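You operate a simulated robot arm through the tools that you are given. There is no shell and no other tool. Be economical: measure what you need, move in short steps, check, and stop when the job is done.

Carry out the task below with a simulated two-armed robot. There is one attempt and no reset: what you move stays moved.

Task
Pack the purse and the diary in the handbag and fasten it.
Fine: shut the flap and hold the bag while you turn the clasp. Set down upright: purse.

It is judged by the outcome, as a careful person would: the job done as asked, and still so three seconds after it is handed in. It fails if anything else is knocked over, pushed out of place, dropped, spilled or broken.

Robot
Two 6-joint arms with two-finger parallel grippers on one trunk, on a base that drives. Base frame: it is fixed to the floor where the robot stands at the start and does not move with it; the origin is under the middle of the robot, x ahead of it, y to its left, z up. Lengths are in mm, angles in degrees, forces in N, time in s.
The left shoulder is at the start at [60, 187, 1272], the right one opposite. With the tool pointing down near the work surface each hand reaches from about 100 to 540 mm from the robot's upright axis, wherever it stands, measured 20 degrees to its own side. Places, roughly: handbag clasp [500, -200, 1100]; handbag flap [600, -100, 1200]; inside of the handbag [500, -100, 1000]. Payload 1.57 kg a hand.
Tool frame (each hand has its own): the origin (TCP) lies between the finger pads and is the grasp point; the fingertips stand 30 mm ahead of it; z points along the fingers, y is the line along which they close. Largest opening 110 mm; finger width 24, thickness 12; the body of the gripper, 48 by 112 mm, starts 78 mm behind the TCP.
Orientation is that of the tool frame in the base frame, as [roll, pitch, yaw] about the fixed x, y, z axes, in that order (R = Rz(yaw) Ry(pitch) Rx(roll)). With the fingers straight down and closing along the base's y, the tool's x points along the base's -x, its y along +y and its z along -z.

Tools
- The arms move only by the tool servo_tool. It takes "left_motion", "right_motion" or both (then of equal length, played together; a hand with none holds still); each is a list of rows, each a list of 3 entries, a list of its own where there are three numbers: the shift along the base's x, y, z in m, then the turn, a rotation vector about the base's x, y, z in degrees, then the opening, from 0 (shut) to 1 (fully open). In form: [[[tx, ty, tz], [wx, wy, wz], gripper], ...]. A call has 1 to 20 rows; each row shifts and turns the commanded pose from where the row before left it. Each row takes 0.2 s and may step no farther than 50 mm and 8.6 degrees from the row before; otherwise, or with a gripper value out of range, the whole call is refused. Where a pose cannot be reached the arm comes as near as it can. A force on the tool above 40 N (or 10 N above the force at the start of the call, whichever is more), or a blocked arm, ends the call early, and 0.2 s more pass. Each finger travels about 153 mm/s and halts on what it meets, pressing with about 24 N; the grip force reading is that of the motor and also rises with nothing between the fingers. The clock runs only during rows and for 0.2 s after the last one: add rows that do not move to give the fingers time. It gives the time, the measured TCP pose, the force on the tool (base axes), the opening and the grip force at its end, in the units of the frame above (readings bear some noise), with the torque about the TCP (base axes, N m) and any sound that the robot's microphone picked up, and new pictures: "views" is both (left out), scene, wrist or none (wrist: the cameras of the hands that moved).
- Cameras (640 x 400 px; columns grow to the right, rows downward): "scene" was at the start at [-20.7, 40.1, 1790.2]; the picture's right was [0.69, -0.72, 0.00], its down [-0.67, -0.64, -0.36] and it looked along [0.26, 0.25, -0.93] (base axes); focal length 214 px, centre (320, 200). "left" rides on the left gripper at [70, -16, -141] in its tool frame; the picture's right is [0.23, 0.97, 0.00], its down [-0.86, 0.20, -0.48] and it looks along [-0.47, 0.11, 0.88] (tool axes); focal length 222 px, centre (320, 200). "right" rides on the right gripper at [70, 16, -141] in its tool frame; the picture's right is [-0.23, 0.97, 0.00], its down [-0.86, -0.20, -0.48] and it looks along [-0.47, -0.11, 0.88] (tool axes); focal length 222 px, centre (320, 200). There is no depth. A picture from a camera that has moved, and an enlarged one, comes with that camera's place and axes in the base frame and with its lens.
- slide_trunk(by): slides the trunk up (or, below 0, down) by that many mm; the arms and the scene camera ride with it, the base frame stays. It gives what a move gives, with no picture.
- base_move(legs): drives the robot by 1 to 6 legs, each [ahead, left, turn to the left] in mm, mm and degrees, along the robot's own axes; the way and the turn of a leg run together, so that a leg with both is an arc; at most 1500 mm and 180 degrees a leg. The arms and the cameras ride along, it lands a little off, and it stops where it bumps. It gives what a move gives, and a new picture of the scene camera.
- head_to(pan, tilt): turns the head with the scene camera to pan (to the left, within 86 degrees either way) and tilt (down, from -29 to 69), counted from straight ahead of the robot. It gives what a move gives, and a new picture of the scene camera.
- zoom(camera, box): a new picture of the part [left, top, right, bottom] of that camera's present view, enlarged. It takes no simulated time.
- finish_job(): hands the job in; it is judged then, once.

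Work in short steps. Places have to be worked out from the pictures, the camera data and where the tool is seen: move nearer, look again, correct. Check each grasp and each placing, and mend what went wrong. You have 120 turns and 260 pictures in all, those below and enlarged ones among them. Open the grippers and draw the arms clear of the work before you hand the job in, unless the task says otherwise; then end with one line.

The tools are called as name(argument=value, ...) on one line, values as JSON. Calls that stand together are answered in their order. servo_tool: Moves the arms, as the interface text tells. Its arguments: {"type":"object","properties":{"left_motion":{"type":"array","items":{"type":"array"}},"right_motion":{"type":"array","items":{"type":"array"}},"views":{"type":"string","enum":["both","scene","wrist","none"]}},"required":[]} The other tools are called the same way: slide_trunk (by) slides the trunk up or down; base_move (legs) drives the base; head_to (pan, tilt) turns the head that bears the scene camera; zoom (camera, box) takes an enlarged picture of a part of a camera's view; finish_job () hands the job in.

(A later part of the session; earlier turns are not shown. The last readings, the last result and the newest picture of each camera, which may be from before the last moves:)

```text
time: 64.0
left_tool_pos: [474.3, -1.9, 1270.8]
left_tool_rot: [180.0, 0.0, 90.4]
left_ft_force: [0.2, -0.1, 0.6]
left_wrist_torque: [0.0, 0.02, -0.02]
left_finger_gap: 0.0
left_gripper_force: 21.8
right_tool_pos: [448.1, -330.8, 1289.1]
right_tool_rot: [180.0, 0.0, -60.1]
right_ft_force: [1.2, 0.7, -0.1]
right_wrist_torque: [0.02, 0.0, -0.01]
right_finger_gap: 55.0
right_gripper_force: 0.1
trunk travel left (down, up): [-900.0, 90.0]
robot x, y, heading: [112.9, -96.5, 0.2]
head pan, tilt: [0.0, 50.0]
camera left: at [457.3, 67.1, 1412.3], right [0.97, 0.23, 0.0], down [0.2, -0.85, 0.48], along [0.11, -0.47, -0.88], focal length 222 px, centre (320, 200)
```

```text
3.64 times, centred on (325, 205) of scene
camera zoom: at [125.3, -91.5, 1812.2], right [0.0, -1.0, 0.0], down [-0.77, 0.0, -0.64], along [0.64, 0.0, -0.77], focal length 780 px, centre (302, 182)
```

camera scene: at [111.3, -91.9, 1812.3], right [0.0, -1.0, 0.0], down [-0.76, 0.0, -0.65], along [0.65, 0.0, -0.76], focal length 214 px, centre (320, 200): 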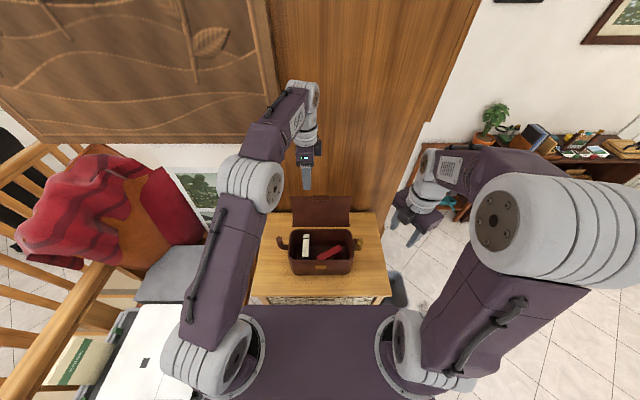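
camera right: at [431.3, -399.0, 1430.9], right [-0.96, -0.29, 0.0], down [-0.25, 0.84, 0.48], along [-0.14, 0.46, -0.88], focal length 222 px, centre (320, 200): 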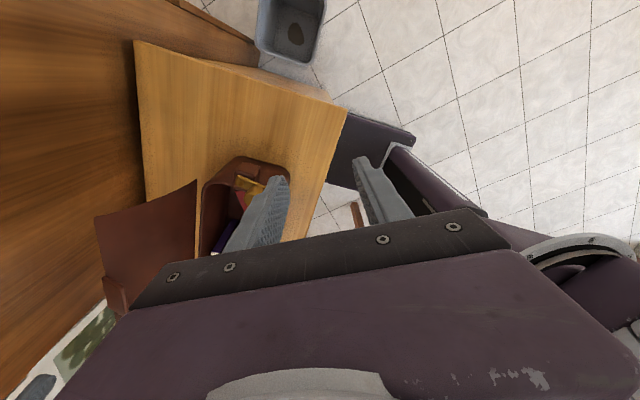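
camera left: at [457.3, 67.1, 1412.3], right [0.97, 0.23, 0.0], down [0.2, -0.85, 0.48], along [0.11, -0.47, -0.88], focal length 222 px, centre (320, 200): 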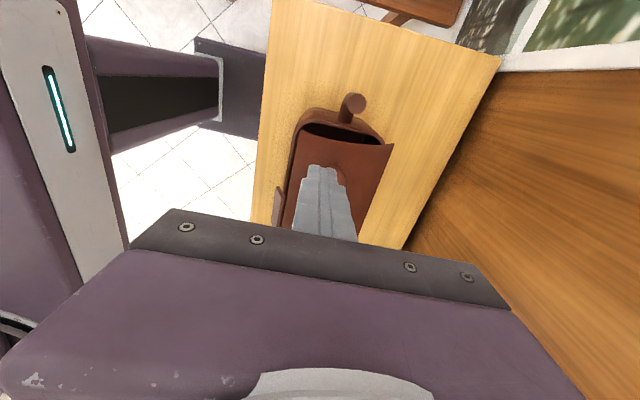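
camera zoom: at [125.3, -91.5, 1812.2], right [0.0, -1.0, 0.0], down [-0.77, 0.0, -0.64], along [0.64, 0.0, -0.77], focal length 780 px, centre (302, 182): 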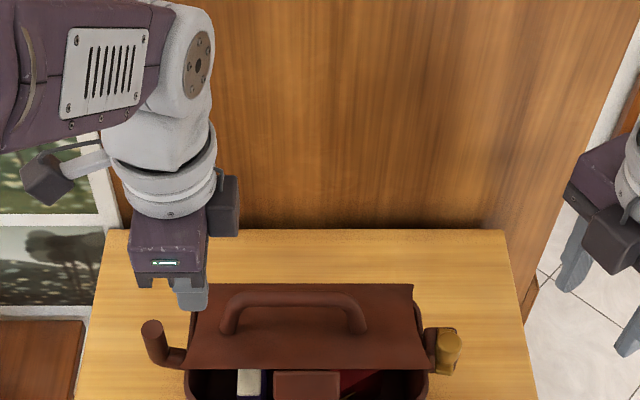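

The flap holds by itself. I press it shut with closed fingertips near its free edge, left of the handle.

servo_tool(left_motion=[[[-0.01, 0, -0.03], [0, 0, 0], 0.0], [[0, 0, -0.03], [0, 0, 0], 0.0], [[0, 0, -0.02], [0, 0, 0], 0.0], [[0, 0, -0.015], [0, 0, 0], 0.0], [[0, 0, -0.015], [0, 0, 0], 0.0], [[0, 0, -0.012], [0, 0, 0], 0.0], [[0, 0, -0.006], [0, 0, 0], 0.0]], views="wrist")

zoom(camera="scene", box=[250, 150, 400, 260])

```text
time: 65.6
left_tool_pos: [463.7, -2.6, 1148.1]
left_tool_rot: [179.3, 0.2, 90.3]
left_ft_force: [4.5, 3.9, 41.0]
left_wrist_torque: [0.16, -0.23, 0.02]
left_finger_gap: 0.1
left_gripper_force: 20.7
right_tool_pos: [444.2, -330.3, 1293.0]
right_tool_rot: [-180.0, -0.1, -60.0]
right_ft_force: [0.0, -0.5, -0.6]
right_wrist_torque: [0.01, -0.02, -0.02]
right_finger_gap: 55.1
right_gripper_force: 0.1
trunk travel left (down, up): [-900.0, 90.0]
robot x, y, heading: [109.3, -91.8, 0.2]
head pan, tilt: [0.0, 50.0]
camera left: at [445.3, 67.3, 1288.1], right [0.97, 0.23, 0.01], down [0.2, -0.85, 0.48], along [0.12, -0.47, -0.88], focal length 222 px, centre (320, 200)
```

left: 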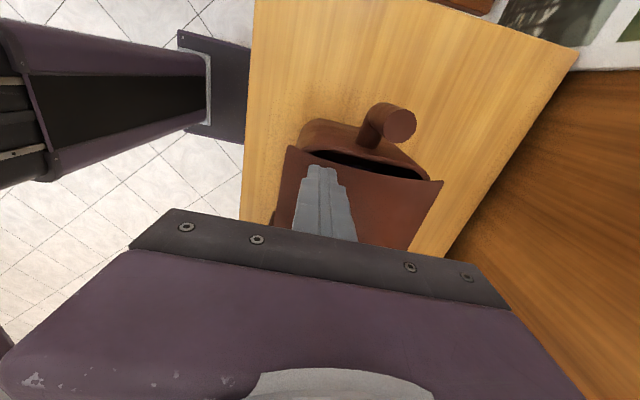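

```text
3.64 times, centred on (325, 205) of scene
camera zoom: at [120.0, -90.4, 1813.0], right [0.0, -1.0, 0.0], down [-0.76, 0.0, -0.65], along [0.65, 0.0, -0.76], focal length 780 px, centre (302, 182)
```

zoom: 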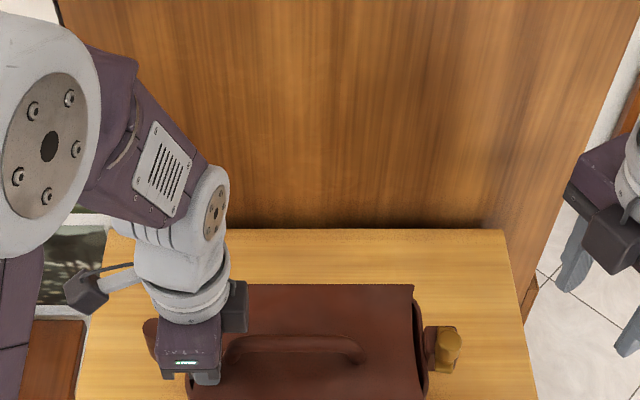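

Stopped at 41 N with the fingertips at z 1118. I lift off and inspect how the flap sits.

servo_tool(left_motion=[[[0, 0, 0.03], [0, 0, 0], 0.0], [[-0.02, 0.03, 0.03], [0, 0, 0], 0.0], [[-0.04, 0.03, 0.03], [0, 0, 0], 0.0], [[-0.04, 0.03, 0.02], [0, 0, 0], 0.0], [[-0.03, 0.03, 0], [0, 0, 0], 0.0], [[0, 0, 0], [0, 0, 0], 0.0]], views="wrist")

zoom(camera="scene", box=[260, 195, 380, 275])

zoom(camera="right", box=[100, 100, 400, 300])

```text
refused: row 3 steps farther than a row can; nothing moved
```

```text
5.00 times, centred on (320, 235) of scene
camera zoom: at [120.0, -90.4, 1813.0], right [0.0, -1.0, 0.0], down [-0.76, 0.0, -0.65], along [0.65, 0.0, -0.76], focal length 1072 px, centre (320, 25)
```

zoom: 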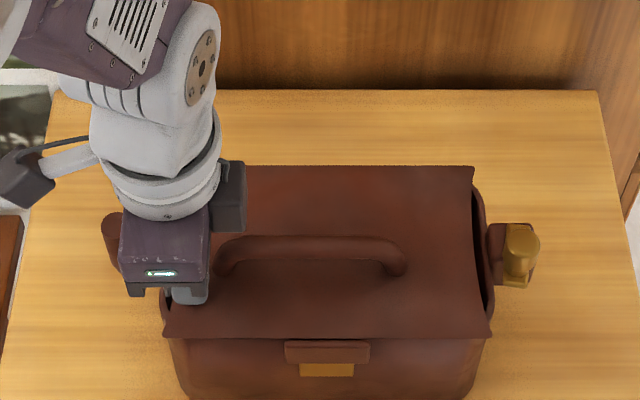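

```text
2.00 times, centred on (250, 200) of right
camera zoom: at [464.6, -397.9, 1433.8], right [-0.96, -0.29, 0.0], down [-0.26, 0.84, 0.48], along [-0.14, 0.46, -0.88], focal length 444 px, centre (460, 200)
```

zoom: 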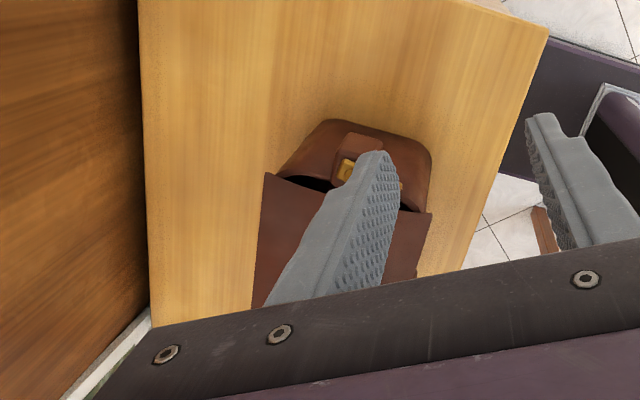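

The flap looks nearly shut with its tab at the front plate. I lift the left hand off and away for a clear view.

servo_tool(left_motion=[[[0, 0, 0.03], [0, 0, 0], 0.0], [[-0.02, 0.03, 0.03], [0, 0, 0], 0.0], [[-0.03, 0.025, 0.03], [0, 0, 0], 0.0], [[-0.03, 0.03, 0.02], [0, 0, 0], 0.0], [[-0.03, 0.03, 0], [0, 0, 0], 0.0], [[0, 0, 0], [0, 0, 0], 0.0]], views="wrist")

zoom(camera="scene", box=[260, 195, 380, 275])

```text
time: 67.0
left_tool_pos: [352.2, 109.2, 1255.4]
left_tool_rot: [-179.9, 0.0, 90.4]
left_ft_force: [-0.7, -0.8, -1.4]
left_wrist_torque: [0.01, 0.02, -0.02]
left_finger_gap: 0.0
left_gripper_force: 21.5
right_tool_pos: [447.6, -329.7, 1290.2]
right_tool_rot: [-180.0, 0.0, -60.1]
right_ft_force: [0.1, 0.2, 0.1]
right_wrist_torque: [0.01, -0.02, 0.03]
right_finger_gap: 55.3
right_gripper_force: 0.0
trunk travel left (down, up): [-900.0, 90.0]
robot x, y, heading: [107.1, -92.6, 0.3]
head pan, tilt: [0.0, 50.0]
camera left: at [335.8, 178.6, 1397.0], right [0.97, 0.23, 0.0], down [0.2, -0.85, 0.48], along [0.11, -0.47, -0.88], focal length 222 px, centre (320, 200)
```

left: 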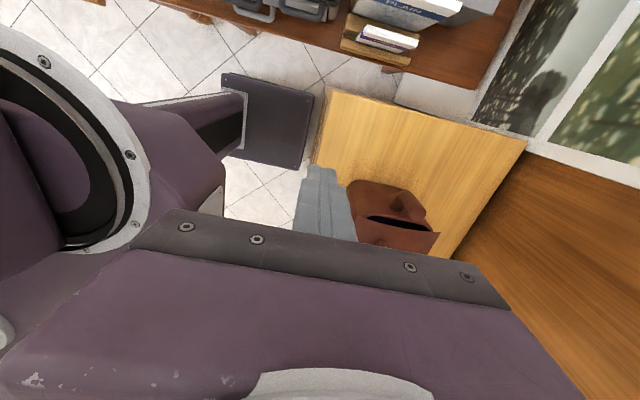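

```text
5.00 times, centred on (320, 235) of scene
camera zoom: at [126.0, -91.7, 1812.2], right [0.0, -1.0, 0.0], down [-0.77, 0.0, -0.64], along [0.64, 0.0, -0.77], focal length 1072 px, centre (320, 25)
```

zoom: 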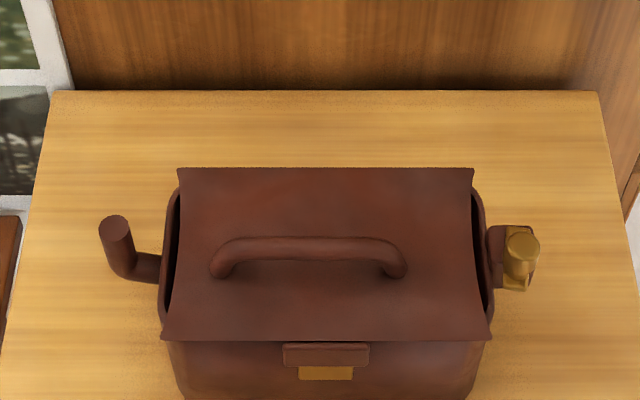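

The flap sits shut on the rim (it is domed, hence the side slits). Now I bring the right wrist camera nearer the clasp to see its mechanism.

servo_tool(right_motion=[[[0.03, 0.01, -0.01], [0, 0, 0], 0.5], [[0.03, 0.02, -0.03], [0, 0, 0], 0.5], [[0, 0, 0], [0, 0, 0], 0.5]], views="none")

zoom(camera="right", box=[160, 60, 480, 260])

zoom(camera="scene", box=[340, 225, 380, 255])

```text
time: 67.8
left_tool_pos: [353.2, 109.1, 1255.3]
left_tool_rot: [-180.0, 0.0, 90.3]
left_ft_force: [0.2, -0.2, -0.6]
left_wrist_torque: [-0.02, -0.03, -0.03]
left_finger_gap: 0.0
left_gripper_force: 21.4
right_tool_pos: [507.8, -298.5, 1249.6]
right_tool_rot: [180.0, -0.1, -60.1]
right_ft_force: [0.6, -0.1, -0.9]
right_wrist_torque: [-0.01, -0.01, 0.01]
right_finger_gap: 54.9
right_gripper_force: 0.0
trunk travel left (down, up): [-900.0, 90.0]
robot x, y, heading: [110.0, -89.4, -0.1]
head pan, tilt: [0.0, 50.0]
```

```text
2.00 times, centred on (320, 160) of right
camera zoom: at [528.4, -367.9, 1392.0], right [-0.96, -0.29, 0.0], down [-0.25, 0.84, 0.48], along [-0.14, 0.46, -0.88], focal length 444 px, centre (320, 280)
```

zoom: 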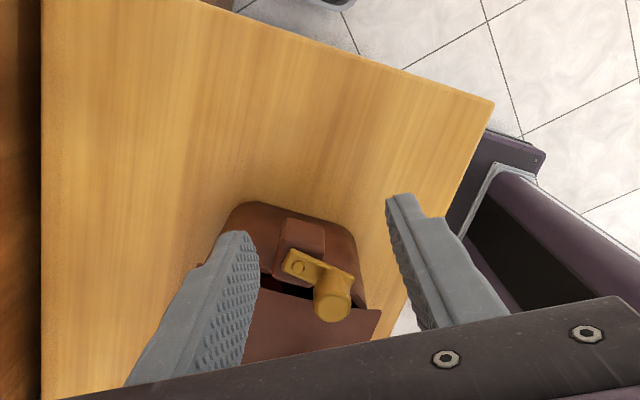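

```text
13.33 times, centred on (360, 240) of scene
camera zoom: at [125.1, -91.9, 1812.2], right [0.0, -1.0, 0.0], down [-0.77, 0.0, -0.64], along [0.64, 0.0, -0.77], focal length 2860 px, centre (-213, -333)
```

zoom: 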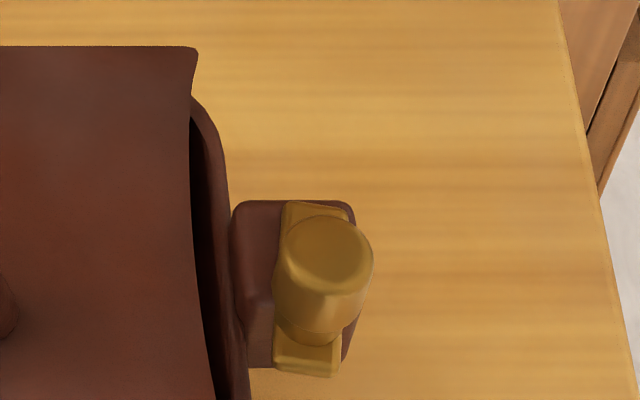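

The clasp is a crank lever: flat bar with pivot screw at ≈[501, −227, 1110] and an upright knob at ≈[479, −230], top z 1155. On the left the bag has an upright lug at ≈[503, 52], top z ≈ 1132, for holding. I bring the left hand over the lug.

servo_tool(left_motion=[[[0.03, -0.01, 0], [0, 0, 0], 0.3], [[0.03, -0.01, 0], [0, 0, 0], 0.55], [[0.03, -0.012, 0], [0, 0, 0], 0.55], [[0.03, -0.012, 0], [0, 0, 0], 0.55], [[0.03, -0.012, 0], [0, 0, 0], 0.55], [[0, 0, -0.03], [0, 0, 0], 0.55], [[0, 0, 0], [0, 0, 0], 0.55]], views="wrist")

zoom(camera="scene", box=[260, 195, 380, 275])

```text
time: 69.4
left_tool_pos: [501.7, 53.8, 1224.4]
left_tool_rot: [-180.0, 0.1, 90.4]
left_ft_force: [-0.8, 0.5, -0.2]
left_wrist_torque: [0.01, 0.01, -0.02]
left_finger_gap: 60.7
left_gripper_force: 0.0
right_tool_pos: [507.6, -299.5, 1250.4]
right_tool_rot: [-180.0, 0.0, -60.1]
right_ft_force: [0.8, 0.1, -0.1]
right_wrist_torque: [0.04, -0.01, 0.02]
right_finger_gap: 55.4
right_gripper_force: 0.0
trunk travel left (down, up): [-900.0, 90.0]
robot x, y, heading: [110.5, -91.8, -0.0]
head pan, tilt: [0.0, 50.0]
camera left: at [485.1, 123.2, 1366.5], right [0.97, 0.23, 0.0], down [0.2, -0.85, 0.48], along [0.11, -0.47, -0.88], focal length 222 px, centre (320, 200)
```

left: 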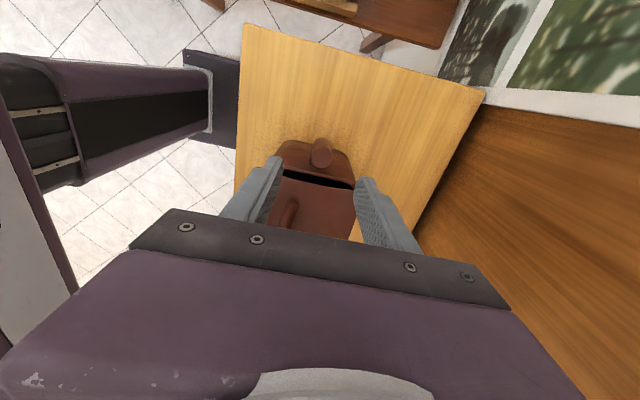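

```text
5.00 times, centred on (320, 235) of scene
camera zoom: at [124.9, -91.4, 1812.2], right [0.0, -1.0, 0.0], down [-0.77, 0.0, -0.64], along [0.64, 0.0, -0.77], focal length 1072 px, centre (320, 25)
```

zoom: 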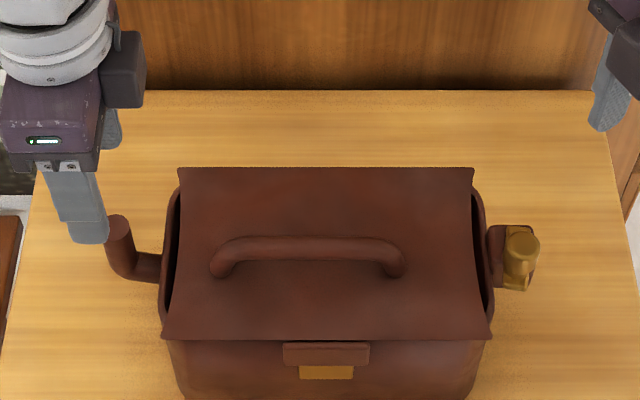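

The lug is right between the fingers. I descend to z ≈ 1117 and grip it.

servo_tool(left_motion=[[[0, 0.002, -0.04], [0, 0, 0], 0.55], [[0, 0, -0.035], [0, 0, 0], 0.55], [[0, 0, -0.03], [0, 0, 0], 0.55], [[0, 0, 0], [0, 0, 0], 0.55], [[0, 0, 0], [0, 0, 0], 0.2], [[0, 0, 0], [0, 0, 0], 0.1], [[0, 0, 0], [0, 0, 0], 0.1]], views="wrist")

zoom(camera="scene", box=[260, 195, 380, 275])

```text
time: 71.0
left_tool_pos: [503.2, 60.0, 1119.8]
left_tool_rot: [179.9, -0.1, 90.4]
left_ft_force: [-0.7, -1.7, 0.2]
left_wrist_torque: [-0.03, -0.12, 0.06]
left_finger_gap: 21.8
left_gripper_force: 24.4
right_tool_pos: [508.4, -298.9, 1249.8]
right_tool_rot: [180.0, 0.0, -60.1]
right_ft_force: [-0.4, 0.8, 0.0]
right_wrist_torque: [0.01, 0.03, -0.01]
right_finger_gap: 55.0
right_gripper_force: 0.1
trunk travel left (down, up): [-900.0, 90.0]
robot x, y, heading: [110.2, -92.2, 0.1]
head pan, tilt: [0.0, 50.0]
camera left: at [486.9, 128.3, 1261.1], right [0.97, 0.23, 0.0], down [0.2, -0.85, 0.48], along [0.11, -0.47, -0.88], focal length 222 px, centre (320, 200)
```

left: 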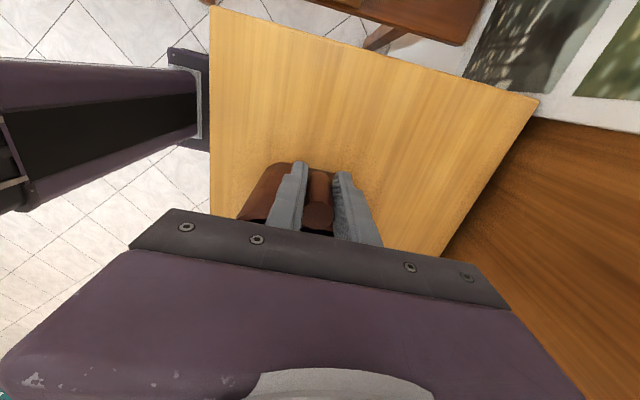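

```text
5.00 times, centred on (320, 235) of scene
camera zoom: at [125.8, -91.8, 1812.1], right [0.0, -1.0, 0.0], down [-0.77, 0.0, -0.64], along [0.64, 0.0, -0.77], focal length 1072 px, centre (320, 25)
```

zoom: 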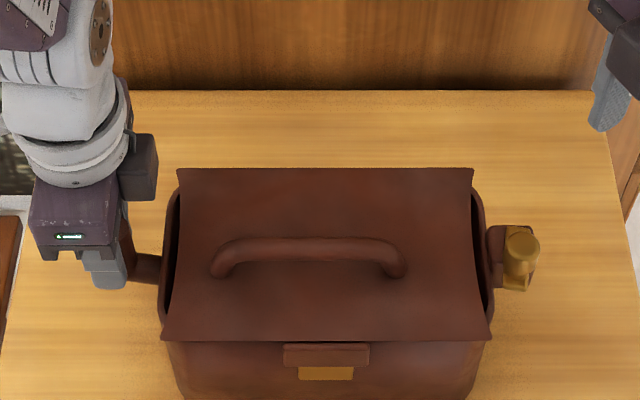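

Lug held (21.8 mm, 24 N). Now I bring the right hand over the knob with fingers closing along y.

servo_tool(right_motion=[[[-0.003, 0.008, 0], [0, 0, 7.5], 0.45], [[-0.003, 0.008, 0], [0, 0, 7.5], 0.45], [[-0.004, 0.008, 0], [0, 0, 7.5], 0.45], [[-0.004, 0.009, 0], [0, 0, 7.5], 0.45], [[-0.004, 0.009, 0], [0, 0, 7.5], 0.45], [[-0.004, 0.009, 0], [0, 0, 7.5], 0.45], [[-0.004, 0.009, 0], [0, 0, 7.5], 0.45], [[-0.004, 0.009, 0], [0, 0, 7.5], 0.45], [[0, 0, 0], [0, 0, 0], 0.45], [[0, 0, 0], [0, 0, 0], 0.45]], views="wrist")

zoom(camera="scene", box=[260, 195, 380, 275])

```text
time: 73.2
left_tool_pos: [504.3, 60.5, 1120.4]
left_tool_rot: [180.0, 0.0, 90.3]
left_ft_force: [-0.5, -0.3, -0.1]
left_wrist_torque: [0.13, 0.03, -0.01]
left_finger_gap: 21.8
left_gripper_force: 24.3
right_tool_pos: [478.7, -230.7, 1250.5]
right_tool_rot: [-180.0, 0.1, 0.0]
right_ft_force: [-0.4, 0.0, -0.3]
right_wrist_torque: [-0.03, -0.01, -0.02]
right_finger_gap: 49.6
right_gripper_force: 0.2
trunk travel left (down, up): [-900.0, 90.0]
robot x, y, heading: [108.7, -91.3, 0.1]
head pan, tilt: [0.0, 50.0]
camera right: at [547.6, -247.5, 1392.1], right [-0.23, -0.97, 0.0], down [-0.85, 0.2, 0.48], along [-0.47, 0.11, -0.88], focal length 222 px, centre (320, 200)
```

right: 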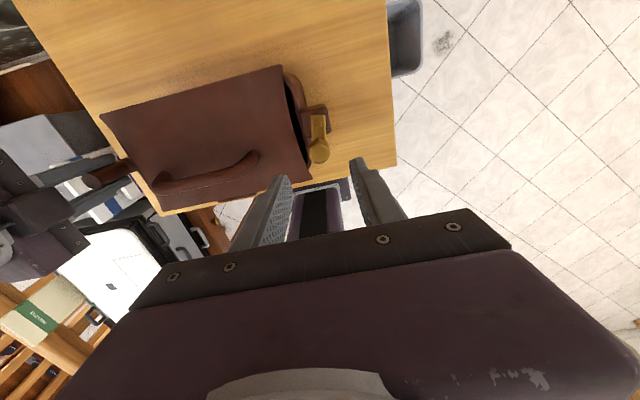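

```text
5.00 times, centred on (320, 235) of scene
camera zoom: at [126.1, -91.6, 1812.2], right [0.0, -1.0, 0.0], down [-0.77, 0.0, -0.64], along [0.64, 0.0, -0.77], focal length 1072 px, centre (320, 25)
```

zoom: 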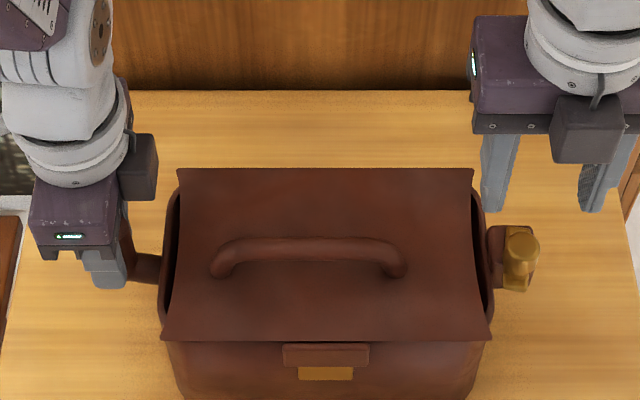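

Knob confirmed at ≈[476, −230]. I descend to z ≈ 1148 and close on it.

servo_tool(right_motion=[[[-0.002, 0, -0.04], [0, 0, 0], 0.45], [[0, 0, -0.035], [0, 0, 0], 0.45], [[0, 0, -0.025], [0, 0, 0], 0.45], [[0, 0, 0], [0, 0, 0], 0.45], [[0, 0, 0], [0, 0, 0], 0.25], [[0, 0, 0], [0, 0, 0], 0.1], [[0, 0, 0], [0, 0, 0], 0.1]], views="wrist")

zoom(camera="scene", box=[320, 195, 400, 255])

```text
time: 74.8
left_tool_pos: [502.3, 59.2, 1120.5]
left_tool_rot: [-179.9, 0.0, 90.4]
left_ft_force: [-1.2, 8.0, -0.2]
left_wrist_torque: [-0.76, 0.08, 0.01]
left_finger_gap: 21.9
left_gripper_force: 23.7
right_tool_pos: [476.9, -231.4, 1149.6]
right_tool_rot: [-180.0, -0.2, 0.0]
right_ft_force: [2.4, -12.6, 13.0]
right_wrist_torque: [-0.42, -0.51, -0.34]
right_finger_gap: 33.7
right_gripper_force: 23.7
trunk travel left (down, up): [-900.0, 90.0]
robot x, y, heading: [109.8, -95.5, -0.1]
head pan, tilt: [0.0, 50.0]
camera right: at [546.3, -248.3, 1290.5], right [-0.23, -0.97, 0.0], down [-0.86, 0.2, 0.48], along [-0.46, 0.11, -0.88], focal length 222 px, centre (320, 200)
```

right: 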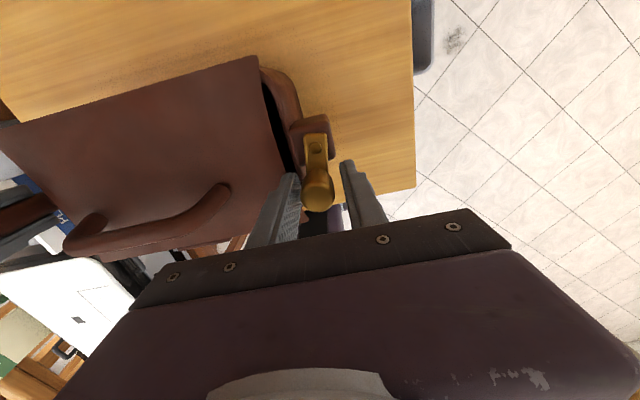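

```text
6.67 times, centred on (360, 225) of scene
camera zoom: at [124.5, -91.8, 1812.3], right [0.0, -1.0, 0.0], down [-0.77, 0.0, -0.64], along [0.64, 0.0, -0.77], focal length 1430 px, centre (53, 33)
```

zoom: 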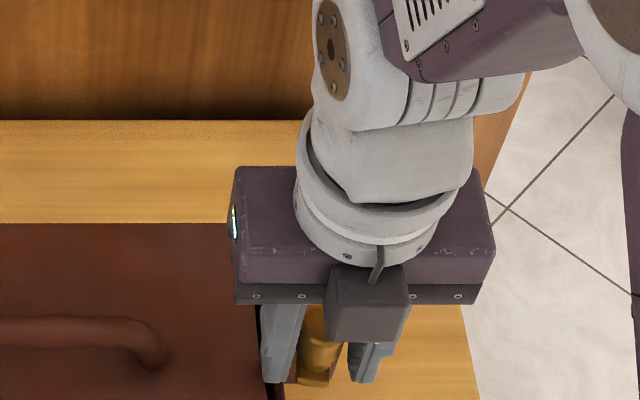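

The gap is 33.7 mm with uneven forces, wider than I expected for the knob. I enlarge the view to see what the fingers touch.

zoom(camera="right", box=[260, 100, 380, 250])

zoom(camera="scene", box=[350, 230, 380, 256])

```text
2.67 times, centred on (320, 175) of right
camera zoom: at [546.3, -248.3, 1290.5], right [-0.23, -0.97, 0.0], down [-0.86, 0.2, 0.48], along [-0.46, 0.11, -0.88], focal length 592 px, centre (320, 267)
```

zoom: 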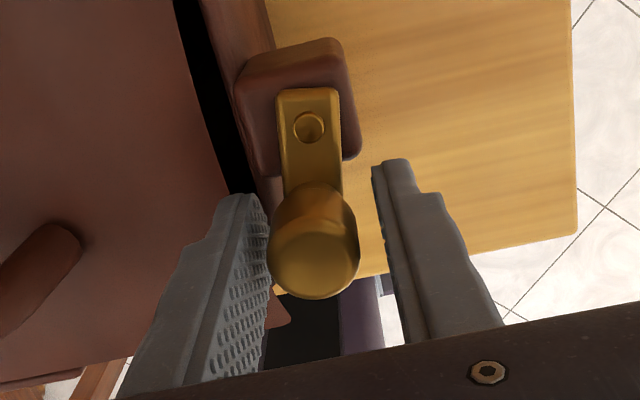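

```text
15.38 times, centred on (365, 243) of scene
camera zoom: at [124.5, -91.8, 1812.3], right [0.0, -1.0, 0.0], down [-0.77, 0.0, -0.64], along [0.64, 0.0, -0.77], focal length 3300 px, centre (-372, -462)
```

zoom: 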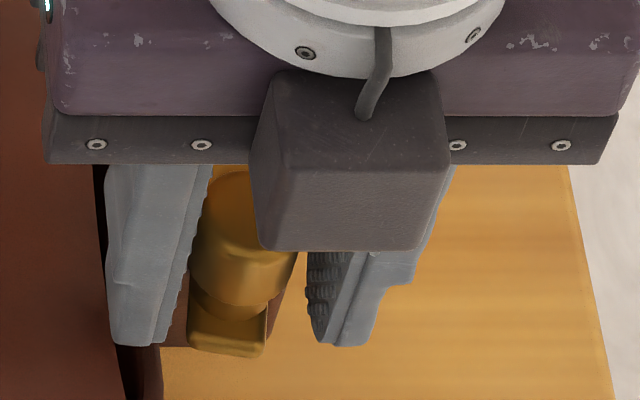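

Only the +y finger reaches the knob; its outer side crowds the flap edge. I open, rise, and regrasp with the fingers fore-aft of the knob (closing along x), which keeps clear of the flap.

servo_tool(right_motion=[[[0, 0, 0], [0, 0, 0], 0.42], [[0, 0, 0.01], [0, 0, 0], 0.45], [[0, 0, 0.03], [0, 0, 0], 0.45], [[0, 0, 0.03], [0, 0, 0], 0.45], [[0, 0, 0.03], [0, 0, 0], 0.45], [[0, 0, 0], [0, 0, -8.2], 0.45], [[0, 0, 0], [0, 0, -8.2], 0.45], [[0, 0, 0], [0, 0, -8.2], 0.45], [[0, 0, 0], [0, 0, -8.2], 0.45], [[0, 0, 0], [0, 0, -8.2], 0.45], [[0, 0, 0], [0, 0, -8.2], 0.45], [[0, 0, 0], [0, 0, -8.2], 0.45], [[0, 0, 0], [0, 0, -8.2], 0.45], [[0, 0, 0], [0, 0, -8.2], 0.45], [[0, 0, 0], [0, 0, -8.2], 0.45], [[0, 0, 0], [0, 0, -8.0], 0.45], [[0, 0, 0], [0, 0, 0], 0.45]], views="wrist")

zoom(camera="scene", box=[260, 195, 380, 275])

```text
time: 78.4
left_tool_pos: [503.9, 59.3, 1120.5]
left_tool_rot: [-179.9, 0.0, 90.3]
left_ft_force: [-0.2, 1.3, -1.0]
left_wrist_torque: [-0.01, 0.02, -0.03]
left_finger_gap: 21.7
left_gripper_force: 24.2
right_tool_pos: [476.0, -230.1, 1250.4]
right_tool_rot: [-179.9, 0.0, -90.1]
right_ft_force: [0.1, 0.6, -0.8]
right_wrist_torque: [0.0, -0.02, -0.02]
right_finger_gap: 49.5
right_gripper_force: 0.0
trunk travel left (down, up): [-900.0, 90.0]
robot x, y, heading: [111.3, -94.0, 0.2]
head pan, tilt: [0.0, 50.0]
camera right: at [459.5, -300.0, 1391.3], right [-0.97, 0.23, 0.0], down [0.2, 0.85, 0.48], along [0.11, 0.47, -0.88], focal length 222 px, centre (320, 200)
```

right: 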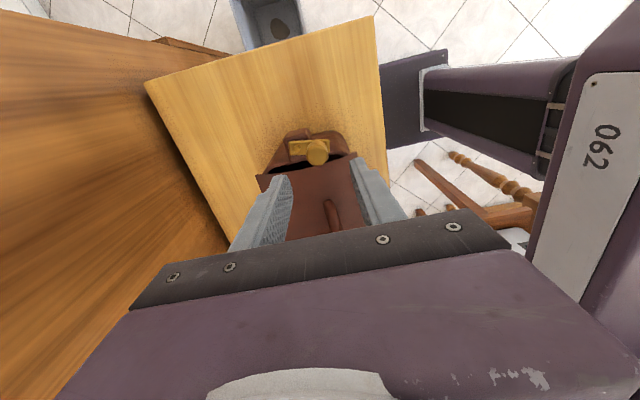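

```text
5.00 times, centred on (320, 235) of scene
camera zoom: at [126.0, -91.1, 1812.2], right [0.0, -1.0, 0.0], down [-0.77, 0.0, -0.64], along [0.64, 0.0, -0.77], focal length 1072 px, centre (320, 25)
```

zoom: 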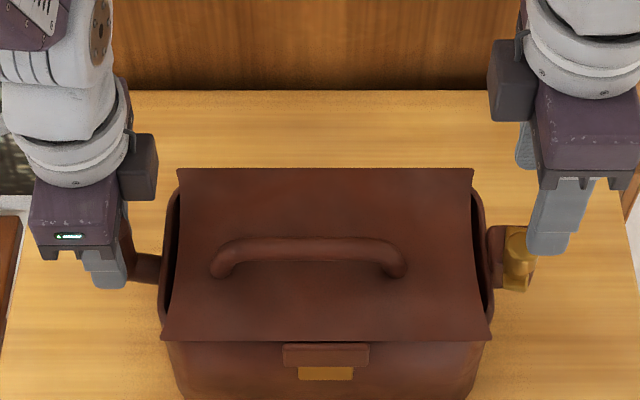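

I lower to z ≈ 1152 over the knob and close fore-aft on it.

servo_tool(right_motion=[[[0.002, -0.002, -0.04], [0, 0, 0], 0.45], [[0, 0, -0.035], [0, 0, 0], 0.45], [[0, 0, -0.023], [0, 0, 0], 0.45], [[0, 0, 0], [0, 0, 0], 0.45], [[0, 0, 0], [0, 0, 0], 0.25], [[0, 0, 0], [0, 0, 0], 0.1], [[0, 0, 0], [0, 0, 0], 0.1]], views="none")

zoom(camera="right", box=[240, 100, 400, 250])

zoom(camera="scene", box=[335, 225, 385, 260])

```text
time: 79.6
left_tool_pos: [502.1, 60.4, 1120.8]
left_tool_rot: [180.0, 0.0, 90.3]
left_ft_force: [2.2, 2.6, 0.0]
left_wrist_torque: [-0.13, 0.32, 0.18]
left_finger_gap: 22.1
left_gripper_force: 24.1
right_tool_pos: [480.4, -232.3, 1155.4]
right_tool_rot: [-178.9, 0.1, -90.1]
right_ft_force: [1.3, -0.9, 17.4]
right_wrist_torque: [-0.01, -0.37, 0.12]
right_finger_gap: 36.2
right_gripper_force: 5.0
trunk travel left (down, up): [-900.0, 90.0]
robot x, y, heading: [105.2, -95.5, 0.0]
head pan, tilt: [0.0, 50.0]
stopped in row 5 (right hand): the force on the tool passed its limit (the readings are from after the stop); the commanded pose is now the measured one
```

```text
2.67 times, centred on (320, 175) of right
camera zoom: at [461.3, -302.7, 1297.2], right [-0.97, 0.23, -0.02], down [0.19, 0.85, 0.48], along [0.13, 0.47, -0.88], focal length 592 px, centre (320, 267)
```

zoom: 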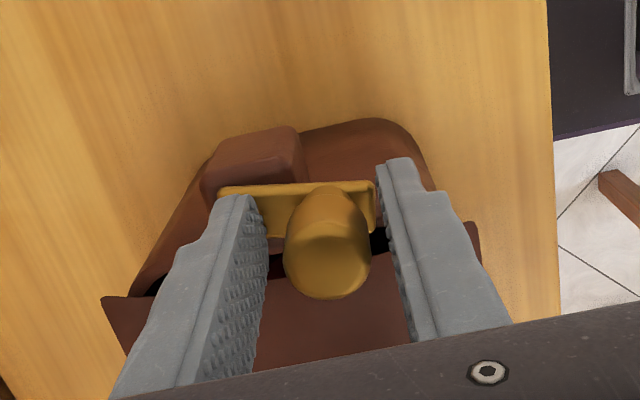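

```text
11.43 times, centred on (360, 242) of scene
camera zoom: at [123.7, -90.1, 1812.1], right [0.0, -1.0, 0.0], down [-0.77, 0.0, -0.64], along [0.64, 0.0, -0.77], focal length 2451 px, centre (-137, -286)
```

zoom: 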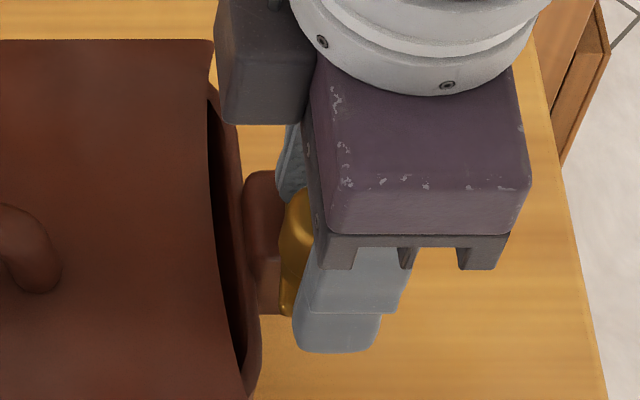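

The rear fingertip rests on the bar (z ≈ 1124). I raise 5 mm and close on the knob's upper part.

servo_tool(right_motion=[[[-0.002, 0, 0.006], [0, 0, 0], 0.35], [[0, 0, 0], [0, 0, 0], 0.2], [[0, 0, 0], [0, 0, 0], 0.1], [[0, 0, 0], [0, 0, 0], 0.1], [[0, 0, 0], [0, 0, 0], 0.1]], views="none")

zoom(camera="right", box=[240, 100, 400, 250])

```text
time: 80.8
left_tool_pos: [502.8, 59.0, 1119.2]
left_tool_rot: [-179.9, -0.1, 90.3]
left_ft_force: [-1.9, -0.1, 3.8]
left_wrist_torque: [-0.33, -0.13, -0.14]
left_finger_gap: 22.1
left_gripper_force: 24.2
right_tool_pos: [477.8, -234.0, 1161.9]
right_tool_rot: [-179.2, 0.1, -90.1]
right_ft_force: [-0.4, 1.1, -2.1]
right_wrist_torque: [-0.36, 0.57, 0.13]
right_finger_gap: 23.1
right_gripper_force: 24.1
trunk travel left (down, up): [-900.0, 90.0]
robot x, y, heading: [110.3, -97.6, 0.1]
head pan, tilt: [0.0, 50.0]
```

```text
2.67 times, centred on (320, 175) of right
camera zoom: at [459.7, -303.6, 1303.0], right [-0.97, 0.23, -0.01], down [0.19, 0.85, 0.48], along [0.12, 0.47, -0.88], focal length 592 px, centre (320, 267)
```

zoom: 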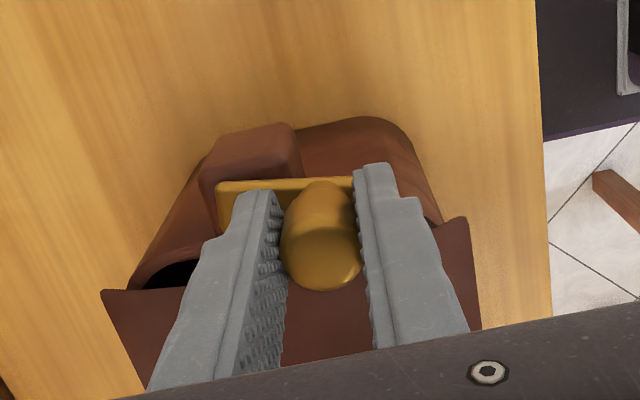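

Knob gripped (23.1 mm). I try turning it inward (clockwise from above) about the screw by 16° and read the reaction.

servo_tool(right_motion=[[[-0.0006, 0.0034, 0], [0, 0, -8], 0.1], [[-0.0001, 0.0035, 0], [0, 0, -8], 0.1], [[0, 0, 0], [0, 0, 0], 0.1]], views="none")

zoom(camera="right", box=[240, 100, 400, 250])

zoom(camera="scene", box=[320, 215, 380, 260])

```text
time: 81.6
left_tool_pos: [502.0, 58.4, 1120.4]
left_tool_rot: [-179.8, -0.1, 90.3]
left_ft_force: [-0.1, -2.5, -0.6]
left_wrist_torque: [0.17, -0.5, -0.03]
left_finger_gap: 21.9
left_gripper_force: 23.8
right_tool_pos: [479.9, -227.1, 1160.7]
right_tool_rot: [-179.0, 0.2, -106.2]
right_ft_force: [2.4, 0.2, 14.8]
right_wrist_torque: [0.27, 0.58, 0.04]
right_finger_gap: 23.0
right_gripper_force: 24.3
trunk travel left (down, up): [-900.0, 90.0]
robot x, y, heading: [110.2, -93.1, 0.1]
head pan, tilt: [0.0, 50.0]
```

```text
2.67 times, centred on (320, 175) of right
camera zoom: at [441.7, -289.4, 1302.6], right [-0.87, 0.49, -0.02], down [0.42, 0.77, 0.48], along [0.25, 0.42, -0.87], focal length 592 px, centre (320, 267)
```

zoom: 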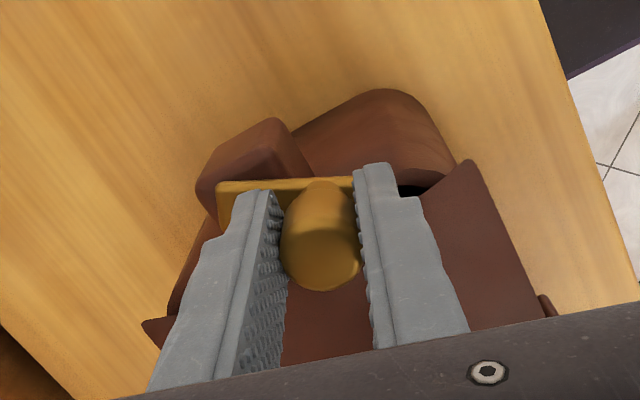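

```text
8.89 times, centred on (350, 238) of scene
camera zoom: at [125.6, -91.7, 1812.3], right [0.0, -1.0, 0.0], down [-0.77, 0.0, -0.64], along [0.64, 0.0, -0.77], focal length 1906 px, centre (53, -133)
```

zoom: 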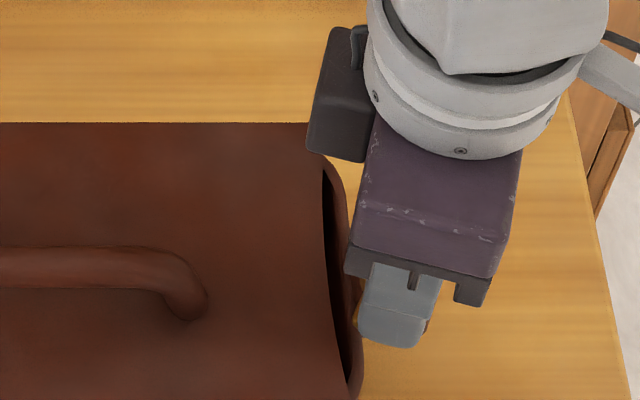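

The bar turned together with the hand, with little lateral resistance. I continue inward another 24°.

servo_tool(right_motion=[[[0.0004, 0.0034, 0.001], [0, 0, -8], 0.1], [[0.0008, 0.0033, 0], [0, 0, -8], 0.1], [[0.0013, 0.0032, 0], [0, 0, -8], 0.1], [[0, 0, 0], [0, 0, 0], 0.1]], views="none")

zoom(camera="right", box=[240, 100, 400, 250])

```text
time: 82.6
left_tool_pos: [502.4, 59.2, 1119.1]
left_tool_rot: [-179.8, 0.0, 90.2]
left_ft_force: [1.6, 5.6, 0.7]
left_wrist_torque: [-0.18, -0.35, -0.15]
left_finger_gap: 21.7
left_gripper_force: 24.1
right_tool_pos: [481.1, -219.1, 1161.9]
right_tool_rot: [-179.3, 0.2, -130.1]
right_ft_force: [0.7, -9.8, 0.4]
right_wrist_torque: [0.13, 0.37, -0.01]
right_finger_gap: 22.9
right_gripper_force: 23.8
trunk travel left (down, up): [-900.0, 90.0]
robot x, y, heading: [111.7, -91.4, -0.1]
head pan, tilt: [0.0, 50.0]
```

```text
2.67 times, centred on (320, 175) of right
camera zoom: at [421.3, -260.5, 1302.9], right [-0.6, 0.8, -0.01], down [0.7, 0.53, 0.48], along [0.39, 0.28, -0.88], focal length 592 px, centre (320, 267)
```

zoom: 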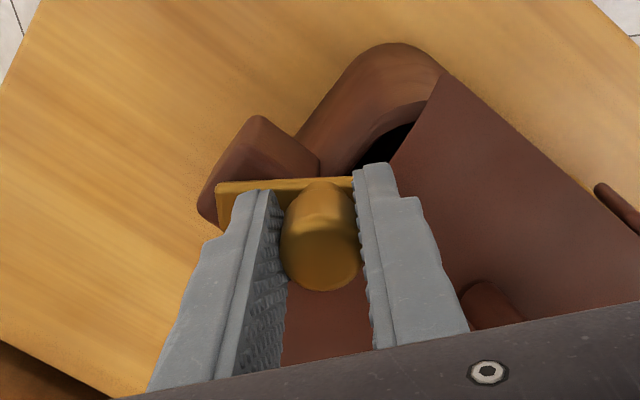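

Turning smoothly (40° so far); the chord suggests radius ≈ 21.5 mm, pivot [499, −230.5]. I continue 24° more with that correction.

servo_tool(right_motion=[[[0.0018, 0.0014, 0], [0, 0, -8], 0.1], [[0.0021, 0.0021, 0], [0, 0, -8], 0.1], [[0.0024, 0.0018, 0], [0, 0, -8], 0.1], [[0, 0, 0], [0, 0, 0], 0.1]], views="none")

zoom(camera="right", box=[240, 100, 400, 250])

```text
time: 83.6
left_tool_pos: [504.4, 60.1, 1119.8]
left_tool_rot: [-179.8, -0.1, 90.2]
left_ft_force: [1.9, 9.8, 2.5]
left_wrist_torque: [-0.47, -0.44, -0.07]
left_finger_gap: 21.7
left_gripper_force: 24.1
right_tool_pos: [485.5, -212.1, 1162.4]
right_tool_rot: [-179.2, -0.1, -154.2]
right_ft_force: [-0.8, -11.5, 0.2]
right_wrist_torque: [0.14, 0.34, 0.02]
right_finger_gap: 22.9
right_gripper_force: 24.4
trunk travel left (down, up): [-900.0, 90.0]
robot x, y, heading: [109.3, -92.0, -0.1]
head pan, tilt: [0.0, 50.0]
```

```text
2.67 times, centred on (320, 175) of right
camera zoom: at [415.1, -226.3, 1303.4], right [-0.22, 0.98, -0.01], down [0.85, 0.2, 0.48], along [0.47, 0.09, -0.88], focal length 592 px, centre (320, 267)
```

zoom: 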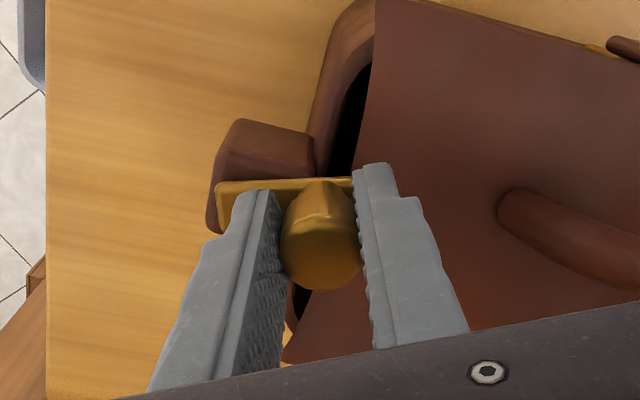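

64° turned. I continue another 26° toward a full quarter turn.

servo_tool(right_motion=[[[0.0026, 0.0009, 0], [0, 0, -8], 0.1], [[0.0028, 0.0009, 0], [0, 0, -8], 0.1], [[0.0029, 0.0006, 0], [0, 0, -8], 0.1], [[0.001, 0, 0], [0, 0, -2], 0.1], [[0, 0, 0], [0, 0, 0], 0.1]], views="both")

zoom(camera="right", box=[240, 100, 400, 250])

zoom(camera="scene", box=[260, 195, 380, 275])

```text
time: 84.8
left_tool_pos: [503.0, 59.1, 1120.7]
left_tool_rot: [-179.8, 0.0, 90.3]
left_ft_force: [3.0, 11.5, -0.1]
left_wrist_torque: [0.11, -0.46, 0.27]
left_finger_gap: 21.8
left_gripper_force: 24.2
right_tool_pos: [495.5, -210.6, 1160.9]
right_tool_rot: [-179.2, 0.0, 179.8]
right_ft_force: [-2.7, -13.3, 6.5]
right_wrist_torque: [0.36, 0.28, -0.01]
right_finger_gap: 23.5
right_gripper_force: 23.9
trunk travel left (down, up): [-900.0, 90.0]
robot x, y, heading: [108.2, -93.5, 0.1]
head pan, tilt: [0.0, 50.0]
camera scene: at [125.6, -92.4, 1812.2], right [0.0, -1.0, 0.0], down [-0.77, 0.0, -0.64], along [0.64, 0.0, -0.77], focal length 214 px, centre (320, 200)
camera right: at [425.3, -191.6, 1302.7], right [0.23, 0.97, -0.01], down [0.85, -0.2, 0.48], along [0.47, -0.12, -0.88], focal length 222 px, centre (320, 200)
```

scene: 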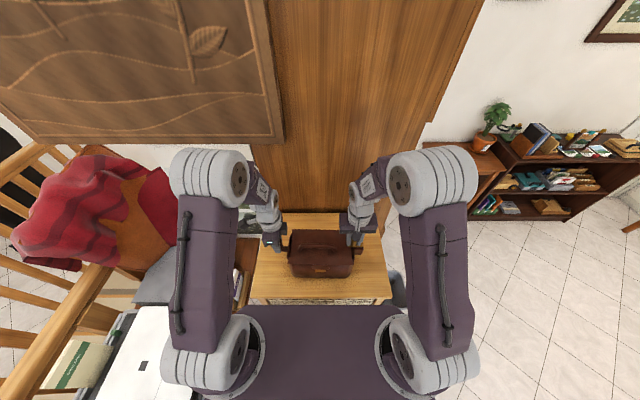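
right: 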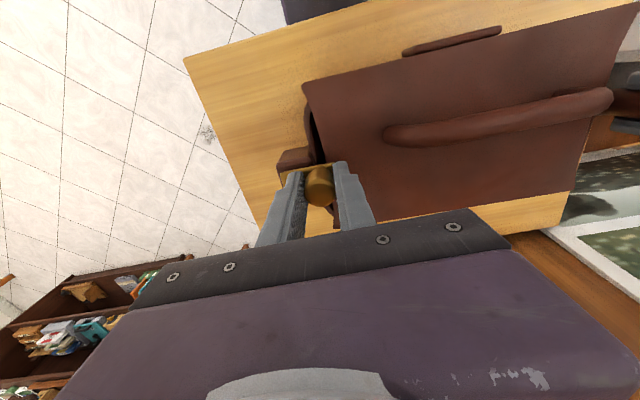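

```text
2.67 times, centred on (320, 175) of right
camera zoom: at [425.3, -191.6, 1302.7], right [0.23, 0.97, -0.01], down [0.85, -0.2, 0.48], along [0.47, -0.12, -0.88], focal length 592 px, centre (320, 267)
```

zoom: 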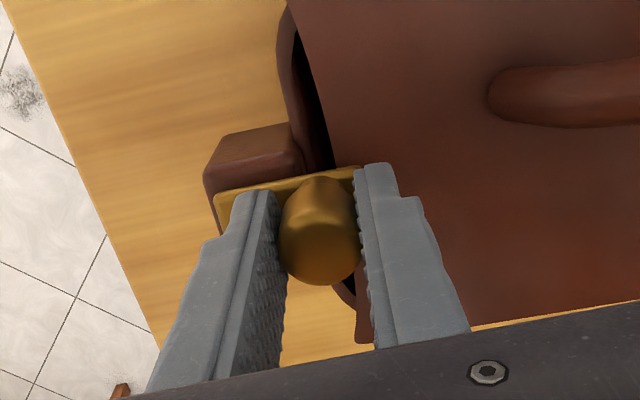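

```text
5.00 times, centred on (320, 235) of scene
camera zoom: at [125.6, -92.4, 1812.2], right [0.0, -1.0, 0.0], down [-0.77, 0.0, -0.64], along [0.64, 0.0, -0.77], focal length 1072 px, centre (320, 25)
```

zoom: 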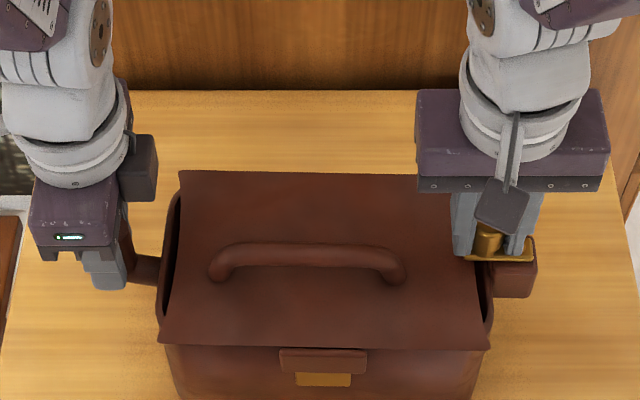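

The bar now lies across toward the flap; the hand slipped slightly on the knob over the last degrees, suggesting a stop. I push gently a bit more along the turning direction to confirm.

servo_tool(right_motion=[[[0.002, -0.0005, 0], [0, 0, -3], 0.1], [[0.002, -0.001, 0], [0, 0, -3], 0.1], [[0, 0, 0], [0, 0, 0], 0.1]], views="none")

zoom(camera="right", box=[240, 100, 400, 250])

zoom(camera="scene", box=[260, 195, 380, 275])

```text
time: 85.6
left_tool_pos: [502.2, 59.5, 1119.7]
left_tool_rot: [-179.9, 0.0, 90.1]
left_ft_force: [-1.6, -12.8, 0.4]
left_wrist_torque: [-0.77, -0.13, 0.02]
left_finger_gap: 21.7
left_gripper_force: 23.7
right_tool_pos: [498.0, -210.7, 1162.1]
right_tool_rot: [-179.2, 0.2, 173.8]
right_ft_force: [0.1, 13.6, -1.3]
right_wrist_torque: [0.81, 0.09, -0.07]
right_finger_gap: 23.3
right_gripper_force: 24.5
trunk travel left (down, up): [-900.0, 90.0]
robot x, y, heading: [111.6, -93.2, 0.1]
head pan, tilt: [0.0, 50.0]
```

```text
2.67 times, centred on (320, 175) of right
camera zoom: at [431.2, -184.9, 1303.5], right [0.33, 0.94, -0.01], down [0.83, -0.28, 0.48], along [0.45, -0.17, -0.88], focal length 592 px, centre (320, 267)
```

zoom: 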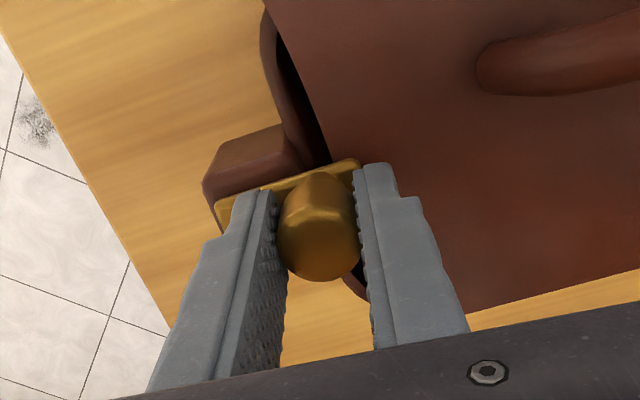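

```text
5.00 times, centred on (320, 235) of scene
camera zoom: at [126.1, -91.7, 1812.1], right [0.0, -1.0, 0.0], down [-0.77, 0.0, -0.64], along [0.64, 0.0, -0.77], focal length 1072 px, centre (320, 25)
```

zoom: 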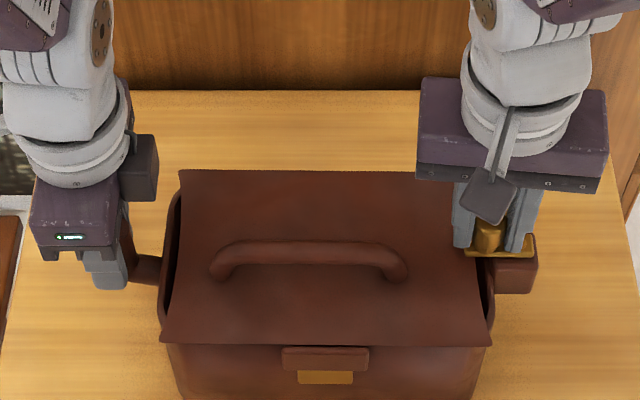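

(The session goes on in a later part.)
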